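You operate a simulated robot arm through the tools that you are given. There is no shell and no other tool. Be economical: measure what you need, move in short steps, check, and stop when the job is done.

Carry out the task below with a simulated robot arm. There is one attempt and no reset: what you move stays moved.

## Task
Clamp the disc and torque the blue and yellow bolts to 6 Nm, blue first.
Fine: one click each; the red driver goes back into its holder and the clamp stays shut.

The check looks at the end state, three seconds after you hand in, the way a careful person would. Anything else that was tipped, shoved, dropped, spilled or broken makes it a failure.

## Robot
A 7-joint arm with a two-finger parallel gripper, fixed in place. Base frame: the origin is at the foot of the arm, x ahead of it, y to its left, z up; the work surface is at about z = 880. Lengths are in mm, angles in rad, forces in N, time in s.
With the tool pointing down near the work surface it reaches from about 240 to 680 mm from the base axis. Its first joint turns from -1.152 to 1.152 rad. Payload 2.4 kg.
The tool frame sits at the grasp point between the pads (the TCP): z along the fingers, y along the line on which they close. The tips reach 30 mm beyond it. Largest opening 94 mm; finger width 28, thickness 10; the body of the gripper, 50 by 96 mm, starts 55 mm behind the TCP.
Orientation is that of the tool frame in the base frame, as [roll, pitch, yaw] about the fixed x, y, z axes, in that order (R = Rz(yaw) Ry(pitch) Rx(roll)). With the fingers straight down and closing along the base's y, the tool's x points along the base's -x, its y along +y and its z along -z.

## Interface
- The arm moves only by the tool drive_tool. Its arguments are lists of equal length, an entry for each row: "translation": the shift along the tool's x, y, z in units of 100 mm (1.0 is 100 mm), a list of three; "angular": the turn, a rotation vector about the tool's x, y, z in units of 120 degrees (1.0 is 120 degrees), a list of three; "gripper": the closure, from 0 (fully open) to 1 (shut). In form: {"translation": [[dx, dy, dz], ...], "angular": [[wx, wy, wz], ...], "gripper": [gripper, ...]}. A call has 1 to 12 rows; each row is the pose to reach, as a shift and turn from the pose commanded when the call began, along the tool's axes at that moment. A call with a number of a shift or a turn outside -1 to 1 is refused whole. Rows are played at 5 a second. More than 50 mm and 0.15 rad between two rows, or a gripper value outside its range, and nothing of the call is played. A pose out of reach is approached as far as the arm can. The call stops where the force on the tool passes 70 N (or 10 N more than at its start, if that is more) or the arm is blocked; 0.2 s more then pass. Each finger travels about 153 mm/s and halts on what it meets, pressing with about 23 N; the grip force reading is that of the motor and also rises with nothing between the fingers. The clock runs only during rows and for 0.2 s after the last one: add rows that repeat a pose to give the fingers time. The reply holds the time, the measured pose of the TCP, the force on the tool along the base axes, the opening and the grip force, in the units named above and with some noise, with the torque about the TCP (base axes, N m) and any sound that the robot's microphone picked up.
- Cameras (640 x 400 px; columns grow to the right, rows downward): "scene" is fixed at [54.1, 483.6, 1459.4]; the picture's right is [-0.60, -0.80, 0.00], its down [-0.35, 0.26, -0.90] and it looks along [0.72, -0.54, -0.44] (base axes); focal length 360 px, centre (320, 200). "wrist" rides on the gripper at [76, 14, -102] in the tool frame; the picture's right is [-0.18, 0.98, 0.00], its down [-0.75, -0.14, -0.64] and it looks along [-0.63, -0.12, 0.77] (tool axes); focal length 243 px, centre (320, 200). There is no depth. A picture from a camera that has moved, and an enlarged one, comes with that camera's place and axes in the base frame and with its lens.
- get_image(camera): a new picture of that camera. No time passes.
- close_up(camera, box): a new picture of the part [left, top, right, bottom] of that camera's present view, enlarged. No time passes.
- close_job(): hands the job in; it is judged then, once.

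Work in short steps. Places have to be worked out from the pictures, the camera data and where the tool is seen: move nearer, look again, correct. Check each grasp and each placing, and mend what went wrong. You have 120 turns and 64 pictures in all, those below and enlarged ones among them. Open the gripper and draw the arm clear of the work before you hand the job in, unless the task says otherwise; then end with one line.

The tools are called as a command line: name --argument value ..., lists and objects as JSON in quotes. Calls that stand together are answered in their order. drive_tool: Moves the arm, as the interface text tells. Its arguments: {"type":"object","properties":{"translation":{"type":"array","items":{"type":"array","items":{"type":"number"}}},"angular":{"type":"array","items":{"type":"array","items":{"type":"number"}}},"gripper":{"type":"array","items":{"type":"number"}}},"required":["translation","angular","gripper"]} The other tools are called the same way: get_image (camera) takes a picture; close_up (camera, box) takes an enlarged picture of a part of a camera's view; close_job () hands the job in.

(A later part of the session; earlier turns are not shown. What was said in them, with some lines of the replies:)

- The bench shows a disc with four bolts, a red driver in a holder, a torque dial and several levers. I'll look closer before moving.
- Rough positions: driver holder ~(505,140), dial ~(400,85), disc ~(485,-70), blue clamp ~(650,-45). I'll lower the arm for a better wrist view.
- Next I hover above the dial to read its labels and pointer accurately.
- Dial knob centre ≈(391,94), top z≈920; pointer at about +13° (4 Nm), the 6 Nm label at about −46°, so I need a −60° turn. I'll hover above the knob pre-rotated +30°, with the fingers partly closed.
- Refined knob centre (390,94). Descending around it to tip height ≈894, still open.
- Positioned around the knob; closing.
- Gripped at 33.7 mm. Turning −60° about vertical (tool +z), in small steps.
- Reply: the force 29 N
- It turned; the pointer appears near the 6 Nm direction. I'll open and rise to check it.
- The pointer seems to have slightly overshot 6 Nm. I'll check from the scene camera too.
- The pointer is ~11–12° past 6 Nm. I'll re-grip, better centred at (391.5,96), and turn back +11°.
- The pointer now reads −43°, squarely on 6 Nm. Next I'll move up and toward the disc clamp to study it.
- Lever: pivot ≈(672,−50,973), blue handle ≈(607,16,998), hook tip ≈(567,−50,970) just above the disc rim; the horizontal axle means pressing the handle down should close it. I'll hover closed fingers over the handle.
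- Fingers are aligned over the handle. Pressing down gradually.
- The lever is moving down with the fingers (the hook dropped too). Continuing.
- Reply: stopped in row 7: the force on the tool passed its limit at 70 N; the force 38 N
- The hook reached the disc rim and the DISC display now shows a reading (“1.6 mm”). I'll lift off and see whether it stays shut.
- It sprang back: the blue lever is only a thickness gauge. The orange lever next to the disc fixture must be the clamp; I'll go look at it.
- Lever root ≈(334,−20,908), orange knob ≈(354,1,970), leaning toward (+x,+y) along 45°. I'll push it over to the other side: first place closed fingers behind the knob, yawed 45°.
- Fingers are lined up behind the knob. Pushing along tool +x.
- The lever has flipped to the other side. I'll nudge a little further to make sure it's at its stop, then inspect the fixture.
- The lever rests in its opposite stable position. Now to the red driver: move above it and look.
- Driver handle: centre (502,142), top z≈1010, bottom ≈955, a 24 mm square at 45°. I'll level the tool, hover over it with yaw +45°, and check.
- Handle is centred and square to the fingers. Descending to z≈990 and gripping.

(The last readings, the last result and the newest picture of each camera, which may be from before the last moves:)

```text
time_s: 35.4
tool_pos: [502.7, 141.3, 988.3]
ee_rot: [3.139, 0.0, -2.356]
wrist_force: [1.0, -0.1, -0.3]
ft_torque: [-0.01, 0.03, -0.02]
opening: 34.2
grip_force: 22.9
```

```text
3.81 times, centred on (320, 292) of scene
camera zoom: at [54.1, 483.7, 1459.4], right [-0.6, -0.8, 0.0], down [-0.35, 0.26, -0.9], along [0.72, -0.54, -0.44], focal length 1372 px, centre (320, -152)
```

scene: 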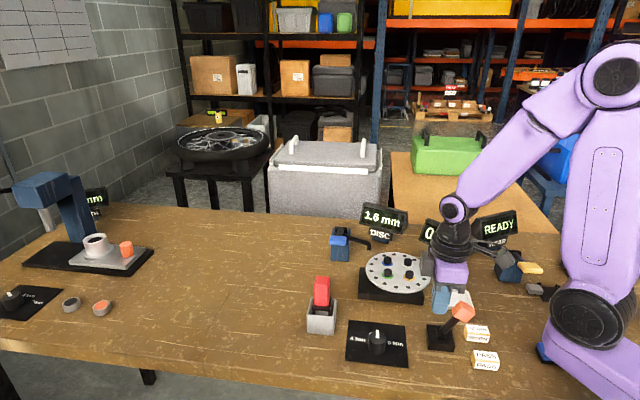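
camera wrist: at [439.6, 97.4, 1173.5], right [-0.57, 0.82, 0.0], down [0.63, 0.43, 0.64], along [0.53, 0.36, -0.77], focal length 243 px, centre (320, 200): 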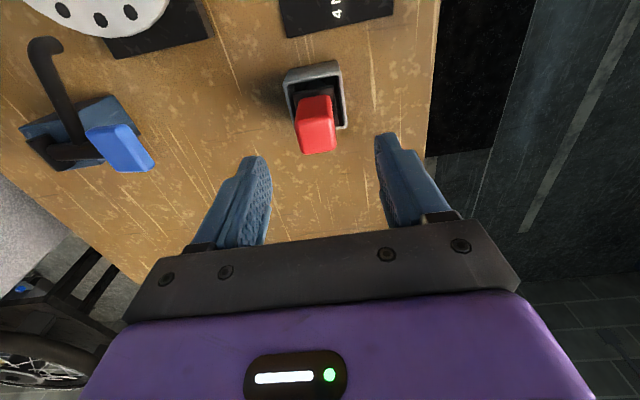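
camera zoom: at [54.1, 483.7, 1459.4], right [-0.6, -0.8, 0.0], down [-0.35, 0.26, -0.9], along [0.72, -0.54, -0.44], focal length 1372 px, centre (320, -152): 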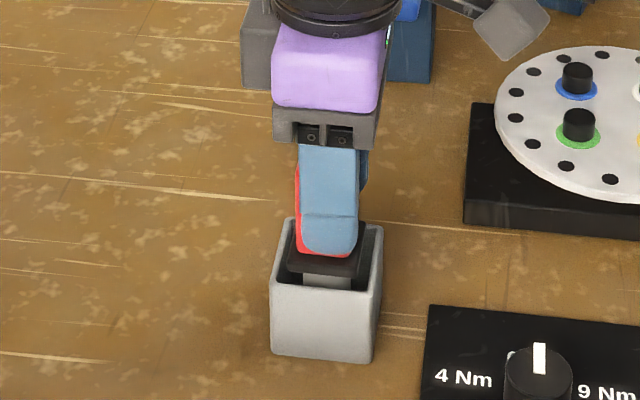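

Gripped at 34 mm with low side force. Lifting straight up.

drive_tool --translation '[[0, 0, -0.2], [0, 0, -0.5], [0, 0, -0.8], [0, 0, -1.0], [0, 0, -1.0]]' --angular '[[0, 0, 0], [0, 0, 0], [0, 0, 0], [0, 0, 0], [0, 0, 0]]' --gripper '[0.9, 0.9, 0.9, 0.9, 0.9]'

get_image --camera "scene"

close_up --camera "scene" --box '[270, 180, 450, 345]'

```text
time_s: 36.6
tool_pos: [502.9, 140.6, 1089.3]
ee_rot: [3.138, -0.001, -2.358]
wrist_force: [-0.2, 0.0, -3.0]
ft_torque: [0.0, 0.0, 0.0]
opening: 34.5
grip_force: 23.0
```

```text
25 pictures are left
```

scene: 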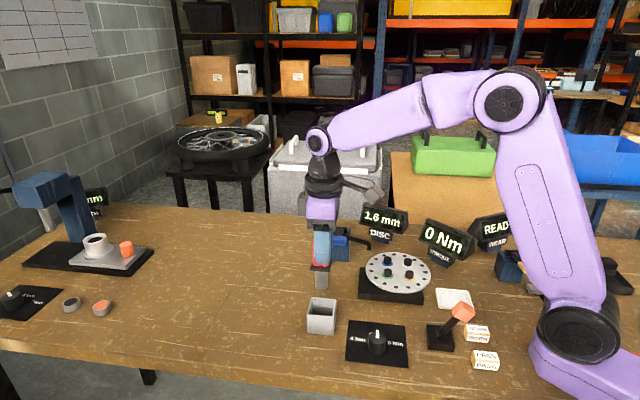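

```text
2.42 times, centred on (360, 262) of scene
camera zoom: at [54.1, 483.7, 1459.4], right [-0.6, -0.8, 0.0], down [-0.35, 0.26, -0.9], along [0.72, -0.54, -0.44], focal length 873 px, centre (223, 48)
```

zoom: 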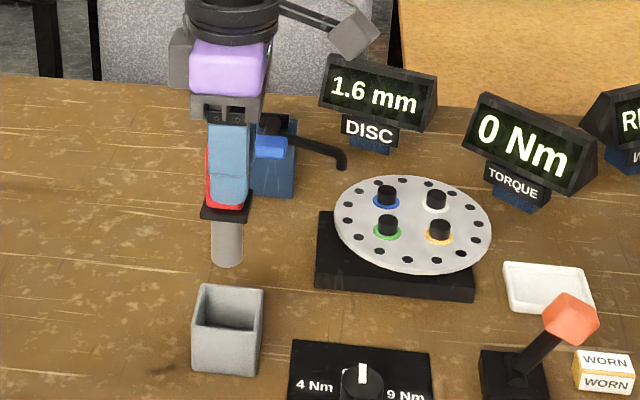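

Driver lifted cleanly; its socket end is ~92 mm below the TCP. Bolt tops estimated: blue ≈(523,−68,957), yellow ≈(456,−68,957). Moving above the disc to refine.

drive_tool --translation '[[0.25, -0.27, -0.1], [0.5, -0.54, -0.25], [0.73, -0.79, -0.25]]' --angular '[[0, 0, 0], [0, 0, 0], [0, 0, 0]]' --gripper '[0.9, 0.9, 0.9]'

drive_tool --translation '[[0.25, -0.27, 0], [0.5, -0.54, 0], [0.73, -0.79, 0], [0.73, -0.79, 0]]' --angular '[[0, 0, 0], [0, 0, 0], [0, 0, 0], [0, 0, 0]]' --gripper '[0.9, 0.9, 0.9, 0.9]'

get_image --camera "wrist"

```text
time_s: 37.4
tool_pos: [507.4, 34.1, 1116.9]
ee_rot: [3.141, -0.001, -2.355]
wrist_force: [0.4, 0.3, -2.6]
ft_torque: [-0.02, -0.02, 0.01]
opening: 34.0
grip_force: 23.4
```

```text
time_s: 38.4
tool_pos: [511.0, -73.3, 1114.6]
ee_rot: [3.139, -0.002, -2.355]
wrist_force: [0.3, -0.7, -2.9]
ft_torque: [0.01, 0.01, 0.02]
opening: 34.2
grip_force: 22.8
```

```text
23 pictures are left
camera wrist: at [447.4, -117.0, 1218.7], right [-0.56, 0.83, 0.0], down [0.63, 0.43, 0.64], along [0.53, 0.36, -0.77], focal length 243 px, centre (320, 200)
```

wrist: 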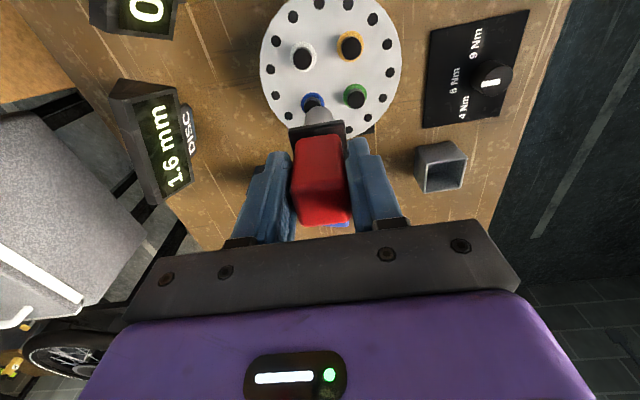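

close_up --camera "wrist" --box '[250, 0, 410, 140]'

close_up --camera "scene" --box '[350, 220, 440, 310]'

```text
2.86 times, centred on (330, 70) of wrist
camera zoom: at [447.4, -117.0, 1218.7], right [-0.56, 0.83, 0.0], down [0.63, 0.43, 0.64], along [0.53, 0.36, -0.77], focal length 693 px, centre (291, 571)
```

zoom: 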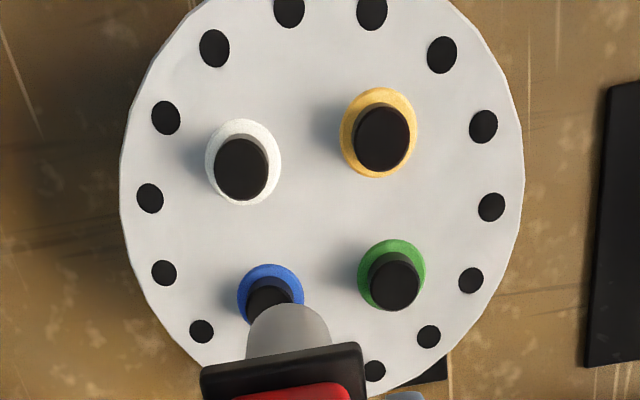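

```text
4.44 times, centred on (395, 265) of scene
camera zoom: at [54.1, 483.6, 1459.4], right [-0.6, -0.8, 0.0], down [-0.35, 0.26, -0.9], along [0.72, -0.54, -0.44], focal length 1600 px, centre (-13, -89)
```

zoom: 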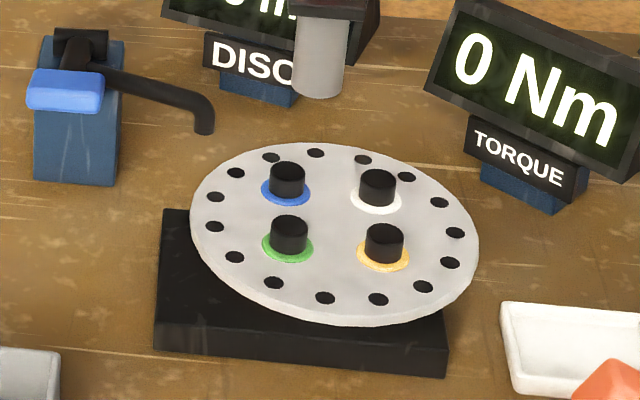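

All four bolt positions agree: centre (494.7,−72), blue ≈(527,−72), yellow ≈(461,−72.5), tops z≈957. Moving over blue with the socket just above the head.

drive_tool --translation '[[-0.122, -0.104, 0.1], [-0.122, -0.104, 0.3], [-0.122, -0.104, 0.5], [-0.122, -0.104, 0.53], [-0.122, -0.104, 0.53]]' --angular '[[0, 0, 0], [0, 0, 0], [0, 0, 0], [0, 0, 0], [0, 0, 0]]' --gripper '[0.9, 0.9, 0.9, 0.9, 0.9]'

close_up --camera "scene" --box '[350, 200, 440, 290]'

close_up --camera "wrist" --box '[250, 40, 410, 180]'

```text
time_s: 39.6
tool_pos: [525.4, -72.7, 1062.6]
ee_rot: [3.14, -0.003, -2.357]
wrist_force: [-0.1, 0.4, -2.8]
ft_torque: [-0.02, 0.0, 0.0]
opening: 34.0
grip_force: 22.5
```

```text
4.44 times, centred on (395, 245) of scene
camera zoom: at [54.1, 483.6, 1459.4], right [-0.6, -0.8, 0.0], down [-0.35, 0.26, -0.9], along [0.72, -0.54, -0.44], focal length 1600 px, centre (-13, 0)
```

zoom: 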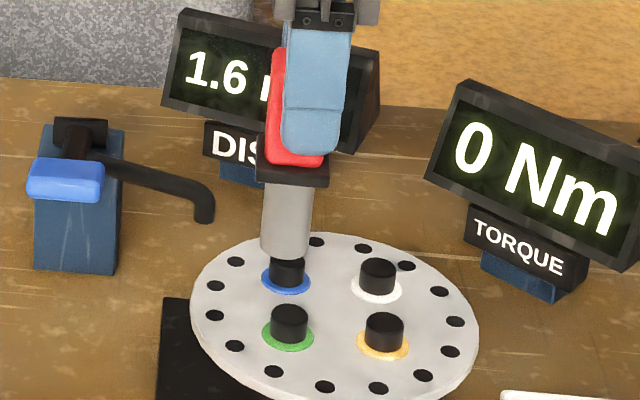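

```text
2.86 times, centred on (330, 110) of wrist
camera zoom: at [463.2, -115.8, 1165.5], right [-0.56, 0.83, 0.0], down [0.63, 0.43, 0.64], along [0.53, 0.36, -0.77], focal length 693 px, centre (291, 457)
```

zoom: 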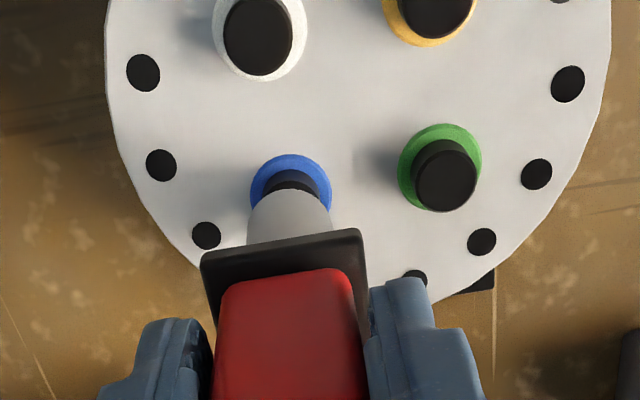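

The socket is aligned over the blue bolt in both views. Lowering gently onto the head.

drive_tool --translation '[[0, 0.005, 0.04], [0, 0.005, 0.08], [0, 0.005, 0.12], [0, 0.005, 0.15], [0, 0.005, 0.18], [0, 0.005, 0.21], [0, 0.005, 0.24], [0, 0.005, 0.24]]' --angular '[[0, 0, 0], [0, 0, 0], [0, 0, 0], [0, 0, 0], [0, 0, 0], [0, 0, 0], [0, 0, 0], [0, 0, 0]]' --gripper '[0.9, 0.9, 0.9, 0.9, 0.9, 0.9, 0.9, 0.9]'

close_up --camera "scene" --box '[350, 200, 450, 290]'

```text
time_s: 41.4
tool_pos: [526.5, -72.0, 1038.6]
ee_rot: [-3.14, 0.0, -2.357]
wrist_force: [4.3, 0.0, 16.7]
ft_torque: [0.05, -0.36, -0.01]
opening: 34.1
grip_force: 22.9
```

```text
4.44 times, centred on (400, 245) of scene
camera zoom: at [53.9, 483.7, 1459.4], right [-0.6, -0.8, 0.0], down [-0.35, 0.26, -0.9], along [0.72, -0.54, -0.44], focal length 1600 px, centre (-36, 0)
```

zoom: 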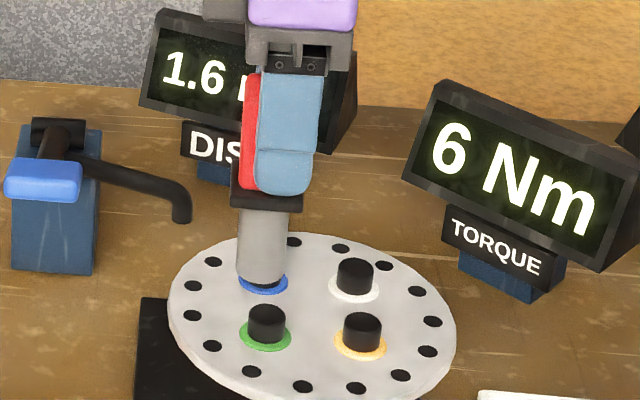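

The TORQUE display went to 6 Nm on contact, but no click sound was reported. I'll hold here briefly and look for a sound.

drive_tool --translation '[[0, 0, 0], [0, 0, 0], [0, 0, 0]]' --angular '[[0, 0, 0], [0, 0, 0], [0, 0, 0]]' --gripper '[0.9, 0.9, 0.9]'

```text
time_s: 42.2
tool_pos: [526.1, -72.2, 1038.1]
ee_rot: [-3.141, -0.002, -2.357]
wrist_force: [3.8, 0.0, 16.7]
ft_torque: [0.09, -0.42, 0.0]
opening: 34.0
grip_force: 22.9
```

No click yet, so the turn is mine to make. Turning clockwise in small steps, listening for the click.

drive_tool --translation '[[0, 0, 0], [0, 0, 0], [0, 0, 0], [0, 0, 0]]' --angular '[[0, 0, 0.0417], [0, 0, 0.0833], [0, 0, 0.125], [0, 0, 0.125]]' --gripper '[0.9, 0.9, 0.9, 0.9]'

```text
time_s: 43.2
tool_pos: [526.5, -72.3, 1038.3]
ee_rot: [3.141, -0.004, -2.619]
wrist_force: [-2.4, 0.7, 14.4]
ft_torque: [0.13, 0.05, -0.01]
opening: 34.3
grip_force: 22.9
```

drive_tool --translation '[[0, 0, 0], [0, 0, 0], [0, 0, 0], [0, 0, 0]]' --angular '[[0, 0, 0.0417], [0, 0, 0.0833], [0, 0, 0.125], [0, 0, 0.125]]' --gripper '[0.9, 0.9, 0.9, 0.9]'

close_up --camera "scene" --box '[350, 200, 500, 290]'

```text
time_s: 44.2
tool_pos: [527.1, -71.9, 1038.7]
ee_rot: [3.141, 0.0, -2.882]
wrist_force: [-0.2, 1.6, 11.4]
ft_torque: [0.22, -0.14, -0.01]
opening: 33.9
grip_force: 23.1
```

```text
4.27 times, centred on (425, 245) of scene
camera zoom: at [53.9, 483.7, 1459.4], right [-0.6, -0.8, 0.0], down [-0.35, 0.26, -0.9], along [0.72, -0.54, -0.44], focal length 1536 px, centre (-128, 8)
```

zoom: 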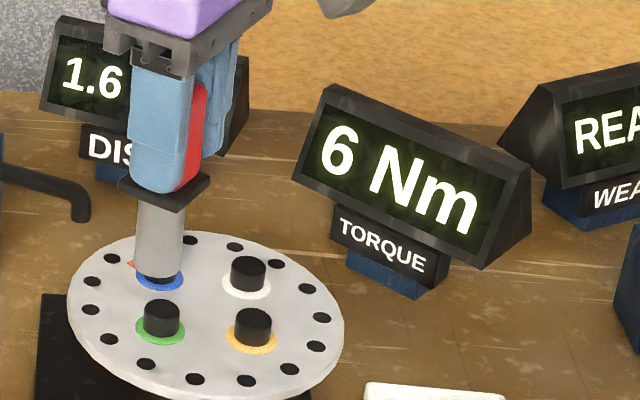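

A small reddish mark has appeared beside the blue bolt; zooming in.

close_up --camera "scene" --box '[370, 245, 410, 275]'

```text
13.33 times, centred on (390, 260) of scene
camera zoom: at [53.9, 483.7, 1459.4], right [-0.6, -0.8, 0.0], down [-0.35, 0.26, -0.9], along [0.72, -0.54, -0.44], focal length 4801 px, centre (-613, -600)
```

zoom: 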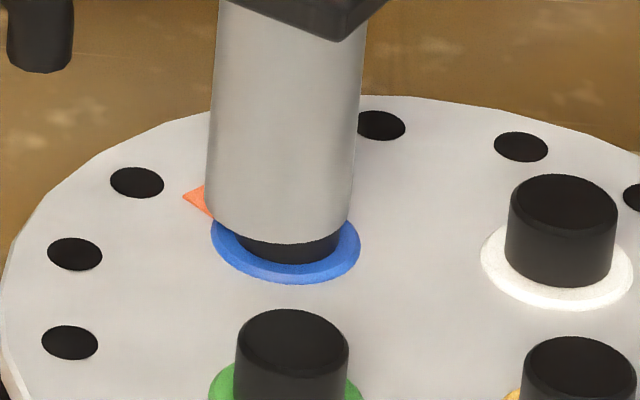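

An orange mark is visible at the bolt, but still no click and no turning torque. Continuing clockwise in small steps.

drive_tool --translation '[[0, 0, 0], [0, 0, 0], [0, 0, 0], [0, 0, 0]]' --angular '[[0, 0, 0.0417], [0, 0, 0.0833], [0, 0, 0.125], [0, 0, 0.125]]' --gripper '[0.9, 0.9, 0.9, 0.9]'

close_up --camera "scene" --box '[370, 245, 410, 275]'

```text
time_s: 45.2
tool_pos: [526.4, -72.9, 1037.7]
ee_rot: [-3.14, -0.001, 3.14]
wrist_force: [0.0, 0.7, 13.0]
ft_torque: [0.11, -0.09, -0.01]
opening: 34.2
grip_force: 22.8
```

```text
13.33 times, centred on (390, 260) of scene
camera zoom: at [53.8, 483.7, 1459.4], right [-0.6, -0.8, 0.0], down [-0.35, 0.26, -0.9], along [0.72, -0.54, -0.44], focal length 4801 px, centre (-613, -600)
```

zoom: 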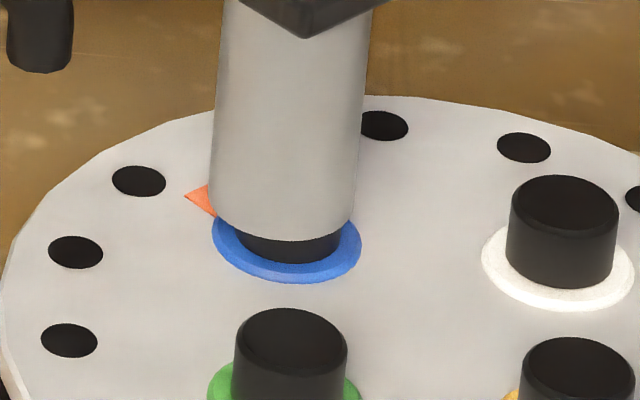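

The mark stays fixed while I turn, so it looks like a torque-seal mark set on the disc. I'll lift off to inspect the blue bolt before doing anything more.

drive_tool --translation '[[0, 0, -0.1], [0, 0, -0.3], [0, 0, -0.6], [0, 0, -0.6]]' --angular '[[0, 0, 0], [0, 0, 0], [0, 0, 0], [0, 0, 0]]' --gripper '[0.9, 0.9, 0.9, 0.9]'

close_up --camera "scene" --box '[360, 215, 460, 285]'

close_up --camera "wrist" --box '[230, 20, 390, 160]'

```text
time_s: 46.2
tool_pos: [526.1, -70.6, 1098.0]
ee_rot: [-3.141, -0.002, 3.141]
wrist_force: [-1.3, 0.2, -3.2]
ft_torque: [0.0, 0.04, -0.01]
opening: 33.9
grip_force: 22.8
```

```text
5.71 times, centred on (410, 250) of scene
camera zoom: at [54.1, 483.6, 1459.4], right [-0.6, -0.8, 0.0], down [-0.35, 0.26, -0.9], along [0.72, -0.54, -0.44], focal length 2058 px, centre (-194, -86)
```

zoom: 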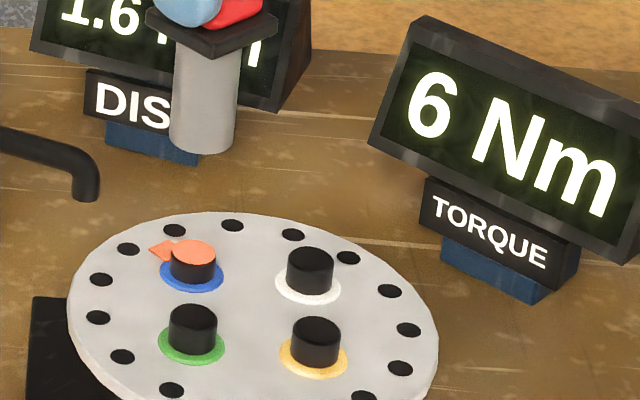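

```text
2.86 times, centred on (310, 90) of wrist
camera zoom: at [450.5, -57.1, 1201.3], right [0.19, 0.98, 0.0], down [0.76, -0.14, 0.64], along [0.63, -0.12, -0.77], focal length 693 px, centre (349, 514)
```

zoom: 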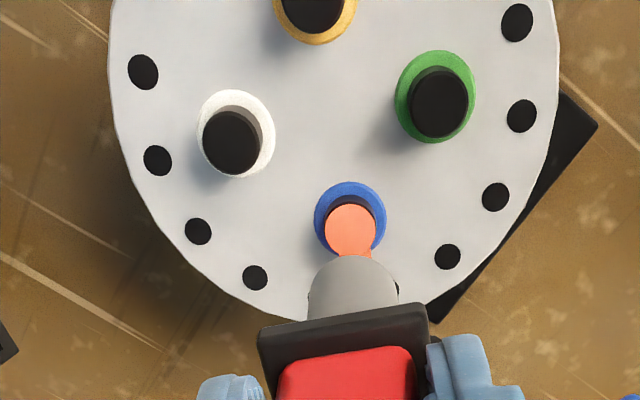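

Blue bolt's head now carries an orange torque mark and the display reads 6 Nm. Moving over the yellow bolt, restoring the +45° yaw on the way.

drive_tool --translation '[[0.1, 0, 0], [0.2, 0, 0], [0.32, 0, 0], [0.44, 0, 0], [0.56, 0, 0], [0.66, 0, 0], [0.66, 0, 0]]' --angular '[[0, 0, -0.0625], [0, 0, -0.125], [0, 0, -0.1875], [0, 0, -0.25], [0, 0, -0.3125], [0, 0, -0.375], [0, 0, -0.375]]' --gripper '[0.9, 0.9, 0.9, 0.9, 0.9, 0.9, 0.9]'

drive_tool --translation '[[0, 0, 0.15], [0, 0, 0.3], [0, 0, 0.35], [0, 0, 0.35]]' --angular '[[0, 0, 0], [0, 0, 0], [0, 0, 0], [0, 0, 0]]' --gripper '[0.9, 0.9, 0.9, 0.9]'

close_up --camera "scene" --box '[350, 215, 450, 295]'

close_up --camera "wrist" --box '[250, 40, 410, 180]'

```text
time_s: 47.8
tool_pos: [460.6, -72.2, 1097.6]
ee_rot: [3.14, -0.002, -2.356]
wrist_force: [0.0, -0.7, -3.0]
ft_torque: [0.02, 0.02, 0.02]
opening: 34.1
grip_force: 23.0
```

```text
time_s: 48.8
tool_pos: [460.7, -71.9, 1063.6]
ee_rot: [3.14, -0.002, -2.358]
wrist_force: [-0.5, 0.0, -2.5]
ft_torque: [0.04, 0.0, -0.05]
opening: 33.9
grip_force: 23.2
```

```text
5.00 times, centred on (400, 255) of scene
camera zoom: at [54.1, 483.6, 1459.4], right [-0.6, -0.8, 0.0], down [-0.35, 0.26, -0.9], along [0.72, -0.54, -0.44], focal length 1800 px, centre (-80, -75)
```

zoom: 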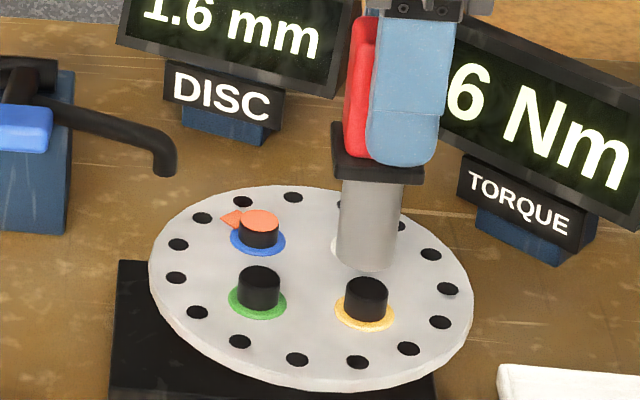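

```text
2.86 times, centred on (330, 110) of wrist
camera zoom: at [396.8, -115.6, 1166.0], right [-0.56, 0.83, 0.0], down [0.63, 0.43, 0.64], along [0.53, 0.36, -0.77], focal length 693 px, centre (291, 457)
```

zoom: 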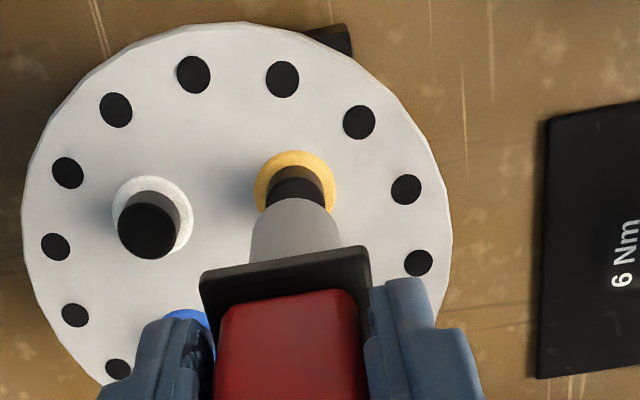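

Aligned over yellow in both views. Lowering exactly as before.

drive_tool --translation '[[0, 0.003, 0.05], [0, 0.003, 0.09], [0, 0.003, 0.13], [0, 0.003, 0.16], [0, 0.003, 0.19], [0, 0.003, 0.22], [0, 0.003, 0.25], [0, 0.003, 0.25]]' --angular '[[0, 0, 0], [0, 0, 0], [0, 0, 0], [0, 0, 0], [0, 0, 0], [0, 0, 0], [0, 0, 0], [0, 0, 0]]' --gripper '[0.9, 0.9, 0.9, 0.9, 0.9, 0.9, 0.9, 0.9]'

close_up --camera "scene" --box '[365, 240, 445, 300]'

```text
time_s: 50.6
tool_pos: [459.5, -71.0, 1038.2]
ee_rot: [3.141, -0.001, -2.358]
wrist_force: [-2.3, 1.2, 10.3]
ft_torque: [0.05, 0.15, 0.01]
opening: 34.1
grip_force: 22.6
```

```text
6.67 times, centred on (405, 270) of scene
camera zoom: at [53.9, 483.7, 1459.4], right [-0.6, -0.8, 0.0], down [-0.35, 0.26, -0.9], along [0.72, -0.54, -0.44], focal length 2401 px, centre (-247, -267)
```

zoom: 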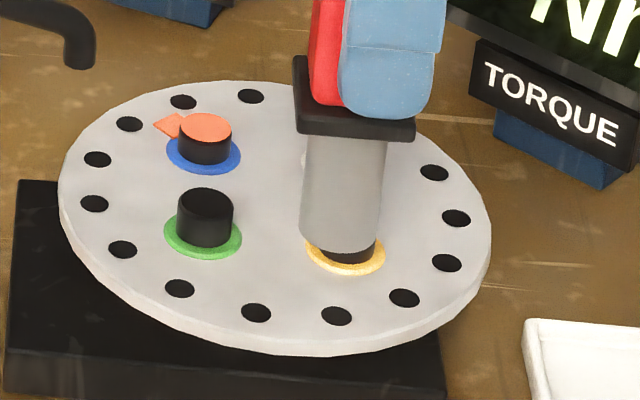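

Contact at ~13 N. I'll lift off and check for the mark, rather than risk a second click.

drive_tool --translation '[[0, 0, 0], [0, 0, -0.1], [0, 0, -0.3], [0, 0, -0.6], [0, 0, -0.6]]' --angular '[[0, 0, 0], [0, 0, 0], [0, 0, 0], [0, 0, 0], [0, 0, 0]]' --gripper '[0.9, 0.9, 0.9, 0.9, 0.9]'

close_up --camera "scene" --box '[360, 215, 460, 300]'

```text
time_s: 51.8
tool_pos: [459.9, -72.8, 1098.1]
ee_rot: [3.139, -0.002, -2.358]
wrist_force: [-0.1, -0.2, -2.8]
ft_torque: [-0.03, 0.02, 0.03]
opening: 33.8
grip_force: 23.3
```

```text
4.71 times, centred on (410, 258) of scene
camera zoom: at [54.1, 483.6, 1459.4], right [-0.6, -0.8, 0.0], down [-0.35, 0.26, -0.9], along [0.72, -0.54, -0.44], focal length 1694 px, centre (-104, -71)
```

zoom: 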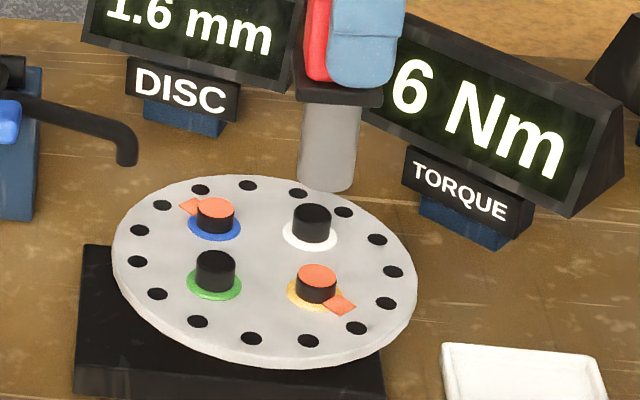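

Both bolts now carry the orange mark at 6 Nm, one press each. Returning the driver to above its holder.

drive_tool --translation '[[-0.3, 0.2, 0], [-0.6, 0.4, 0], [-0.906, 0.604, 0]]' --angular '[[0, 0, 0], [0, 0, 0], [0, 0, 0]]' --gripper '[0.9, 0.9, 0.9]'

drive_tool --translation '[[-0.3, 0.2, 0], [-0.6, 0.4, 0], [-0.906, 0.604, 0], [-0.906, 0.604, 0], [-0.906, 0.604, 0]]' --angular '[[0, 0, 0], [0, 0, 0], [0, 0, 0], [0, 0, 0], [0, 0, 0]]' --gripper '[0.9, 0.9, 0.9, 0.9, 0.9]'

```text
time_s: 52.6
tool_pos: [480.5, 37.4, 1097.7]
ee_rot: [3.141, -0.002, -2.357]
wrist_force: [0.1, 0.0, -4.0]
ft_torque: [0.0, 0.03, 0.01]
opening: 34.1
grip_force: 22.9
```

```text
time_s: 53.8
tool_pos: [501.7, 141.6, 1098.0]
ee_rot: [3.138, 0.0, -2.356]
wrist_force: [-0.4, -0.4, -2.1]
ft_torque: [0.01, 0.01, -0.01]
opening: 33.8
grip_force: 23.1
```

Over the holder; descending partway and checking alignment.

drive_tool --translation '[[-0.003, -0.009, 0.2], [-0.003, -0.009, 0.4], [-0.003, -0.009, 0.52], [-0.003, -0.009, 0.52]]' --angular '[[0, 0, 0], [0, 0, 0], [0, 0, 0], [0, 0, 0]]' --gripper '[0.9, 0.9, 0.9, 0.9]'

close_up --camera "scene" --box '[280, 240, 360, 345]'

```text
time_s: 54.8
tool_pos: [503.9, 141.8, 1046.0]
ee_rot: [3.14, -0.002, -2.358]
wrist_force: [0.0, -0.3, -3.5]
ft_torque: [-0.02, 0.0, 0.0]
opening: 33.8
grip_force: 22.6
```

```text
3.81 times, centred on (320, 292) of scene
camera zoom: at [54.1, 483.7, 1459.4], right [-0.6, -0.8, 0.0], down [-0.35, 0.26, -0.9], along [0.72, -0.54, -0.44], focal length 1372 px, centre (320, -152)
```

zoom: 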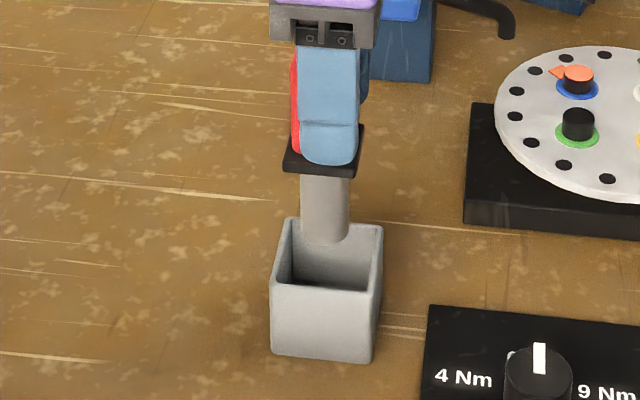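

Aligned with the holder mouth. Lowering to the original height, then releasing.

drive_tool --translation '[[0, 0, 0.15], [0, 0, 0.3], [0, 0, 0.42], [0, 0, 0.5], [0, 0, 0.54], [0, 0, 0.57], [0, 0, 0.57]]' --angular '[[0, 0, 0], [0, 0, 0], [0, 0, 0], [0, 0, 0], [0, 0, 0], [0, 0, 0], [0, 0, 0]]' --gripper '[0.9, 0.9, 0.9, 0.9, 0.9, 0.9, 0.9]'

```text
time_s: 56.4
tool_pos: [503.6, 141.5, 988.1]
ee_rot: [3.141, -0.002, -2.358]
wrist_force: [0.4, -0.3, -3.0]
ft_torque: [-0.04, 0.01, 0.0]
opening: 34.2
grip_force: 23.3
```

The weight is still carried by the gripper; lowering 3 mm more until it is supported.

drive_tool --translation '[[0, 0, 0.01], [0, 0, 0.02], [0, 0, 0.03], [0, 0, 0.03]]' --angular '[[0, 0, 0], [0, 0, 0], [0, 0, 0], [0, 0, 0]]' --gripper '[0.9, 0.9, 0.9, 0.9]'

```text
time_s: 57.4
tool_pos: [505.0, 142.2, 985.4]
ee_rot: [3.139, -0.003, -2.357]
wrist_force: [-0.4, -0.4, -3.6]
ft_torque: [-0.05, 0.01, -0.01]
opening: 34.1
grip_force: 22.8
```

drive_tool --translation '[[0, 0, 0.01], [0, 0, 0.02], [0, 0, 0.03], [0, 0, 0.04], [0, 0, 0.04]]' --angular '[[0, 0, 0], [0, 0, 0], [0, 0, 0], [0, 0, 0], [0, 0, 0]]' --gripper '[0.9, 0.9, 0.9, 0.9, 0.9]'

close_up --camera "scene" --box '[280, 240, 360, 345]'

```text
time_s: 58.6
tool_pos: [504.8, 142.0, 981.8]
ee_rot: [3.139, -0.001, -2.359]
wrist_force: [0.2, 0.3, -2.7]
ft_torque: [-0.02, 0.01, 0.01]
opening: 33.9
grip_force: 22.9
```

```text
3.81 times, centred on (320, 292) of scene
camera zoom: at [54.1, 483.7, 1459.4], right [-0.6, -0.8, 0.0], down [-0.35, 0.26, -0.9], along [0.72, -0.54, -0.44], focal length 1372 px, centre (320, -152)
```

zoom: 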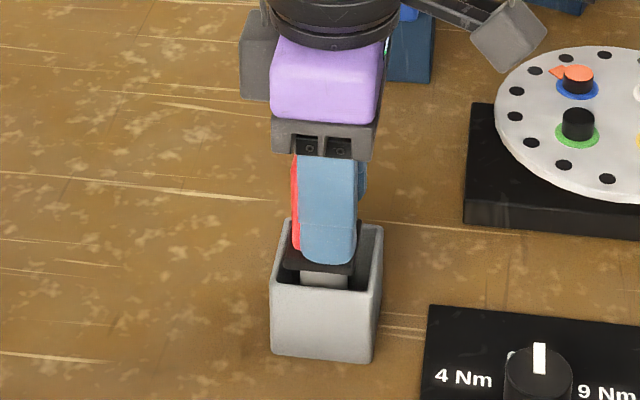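

The driver slid a few mm up in the grip, so ~3 mm of travel remains. Lowering a bit more.

drive_tool --translation '[[0, 0, 0.01], [0, 0, 0.02], [0, 0, 0.03], [0, 0, 0.04], [0, 0, 0.04]]' --angular '[[0, 0, 0], [0, 0, 0], [0, 0, 0], [0, 0, 0], [0, 0, 0]]' --gripper '[0.9, 0.9, 0.9, 0.9, 0.9]'

```text
time_s: 59.8
tool_pos: [504.4, 140.9, 979.1]
ee_rot: [-3.14, 0.002, -2.358]
wrist_force: [-1.9, -1.0, 17.8]
ft_torque: [0.2, -0.14, -0.01]
opening: 33.9
grip_force: 22.8
```

Now supported (force reversed to +18 N). Opening and drawing straight up.

drive_tool --translation '[[0, 0, -0.01], [0, 0, -0.01], [0, 0, -0.01], [0, 0, -0.3], [0, 0, -0.7], [0, 0, -1.0], [0, 0, -1.0]]' --angular '[[0, 0, 0], [0, 0, 0], [0, 0, 0], [0, 0, 0], [0, 0, 0], [0, 0, 0], [0, 0, 0]]' --gripper '[0.6, 0.3, 0.3, 0.3, 0.3, 0.3, 0.3]'

drive_tool --translation '[[0.2, 0, -0.3], [0.4, 0, -0.6], [0.6, 0, -0.9], [0.6, 0, -0.9]]' --angular '[[0, 0, 0], [0, 0, 0], [0, 0, 0], [0, 0, 0]]' --gripper '[0, 0, 0, 0]'

close_up --camera "scene" --box '[290, 190, 530, 370]'

```text
time_s: 61.4
tool_pos: [504.3, 140.4, 1078.7]
ee_rot: [3.141, -0.001, -2.358]
wrist_force: [-0.3, 0.3, 0.7]
ft_torque: [0.01, 0.02, 0.01]
opening: 66.1
grip_force: 0.1
```

```text
time_s: 62.4
tool_pos: [462.1, 97.4, 1167.9]
ee_rot: [3.139, -0.002, -2.358]
wrist_force: [-0.5, -0.3, -0.1]
ft_torque: [-0.03, -0.04, 0.0]
opening: 93.7
grip_force: 0.1
```

```text
2.22 times, centred on (410, 280) of scene
camera zoom: at [54.0, 483.6, 1459.4], right [-0.6, -0.8, 0.0], down [-0.35, 0.26, -0.9], along [0.72, -0.54, -0.44], focal length 800 px, centre (120, 22)
```

zoom: 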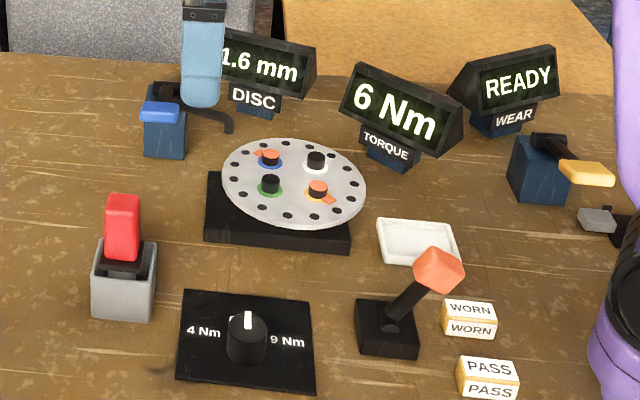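

The driver is upright in its holder, the dial is on 6 Nm, both bolts are marked, the clamp lever is still over and the gripper is open and clear. Handing in.

close_job

```text
The job is handed in.
```

I torqued the blue bolt and then the yellow one to 6 Nm, one press each, put the red driver back in its holder and left the orange clamp lever thrown over. I never heard a click: I'm going by the orange marks on both bolts and the 6 Nm display. Nothing on the fixture confirms the orange lever is the clamp, or which way shuts it. I also pressed the blue lever first by mistake: it is a thickness gauge that sprang back, and its display now reads 1.6 mm instead of READY.
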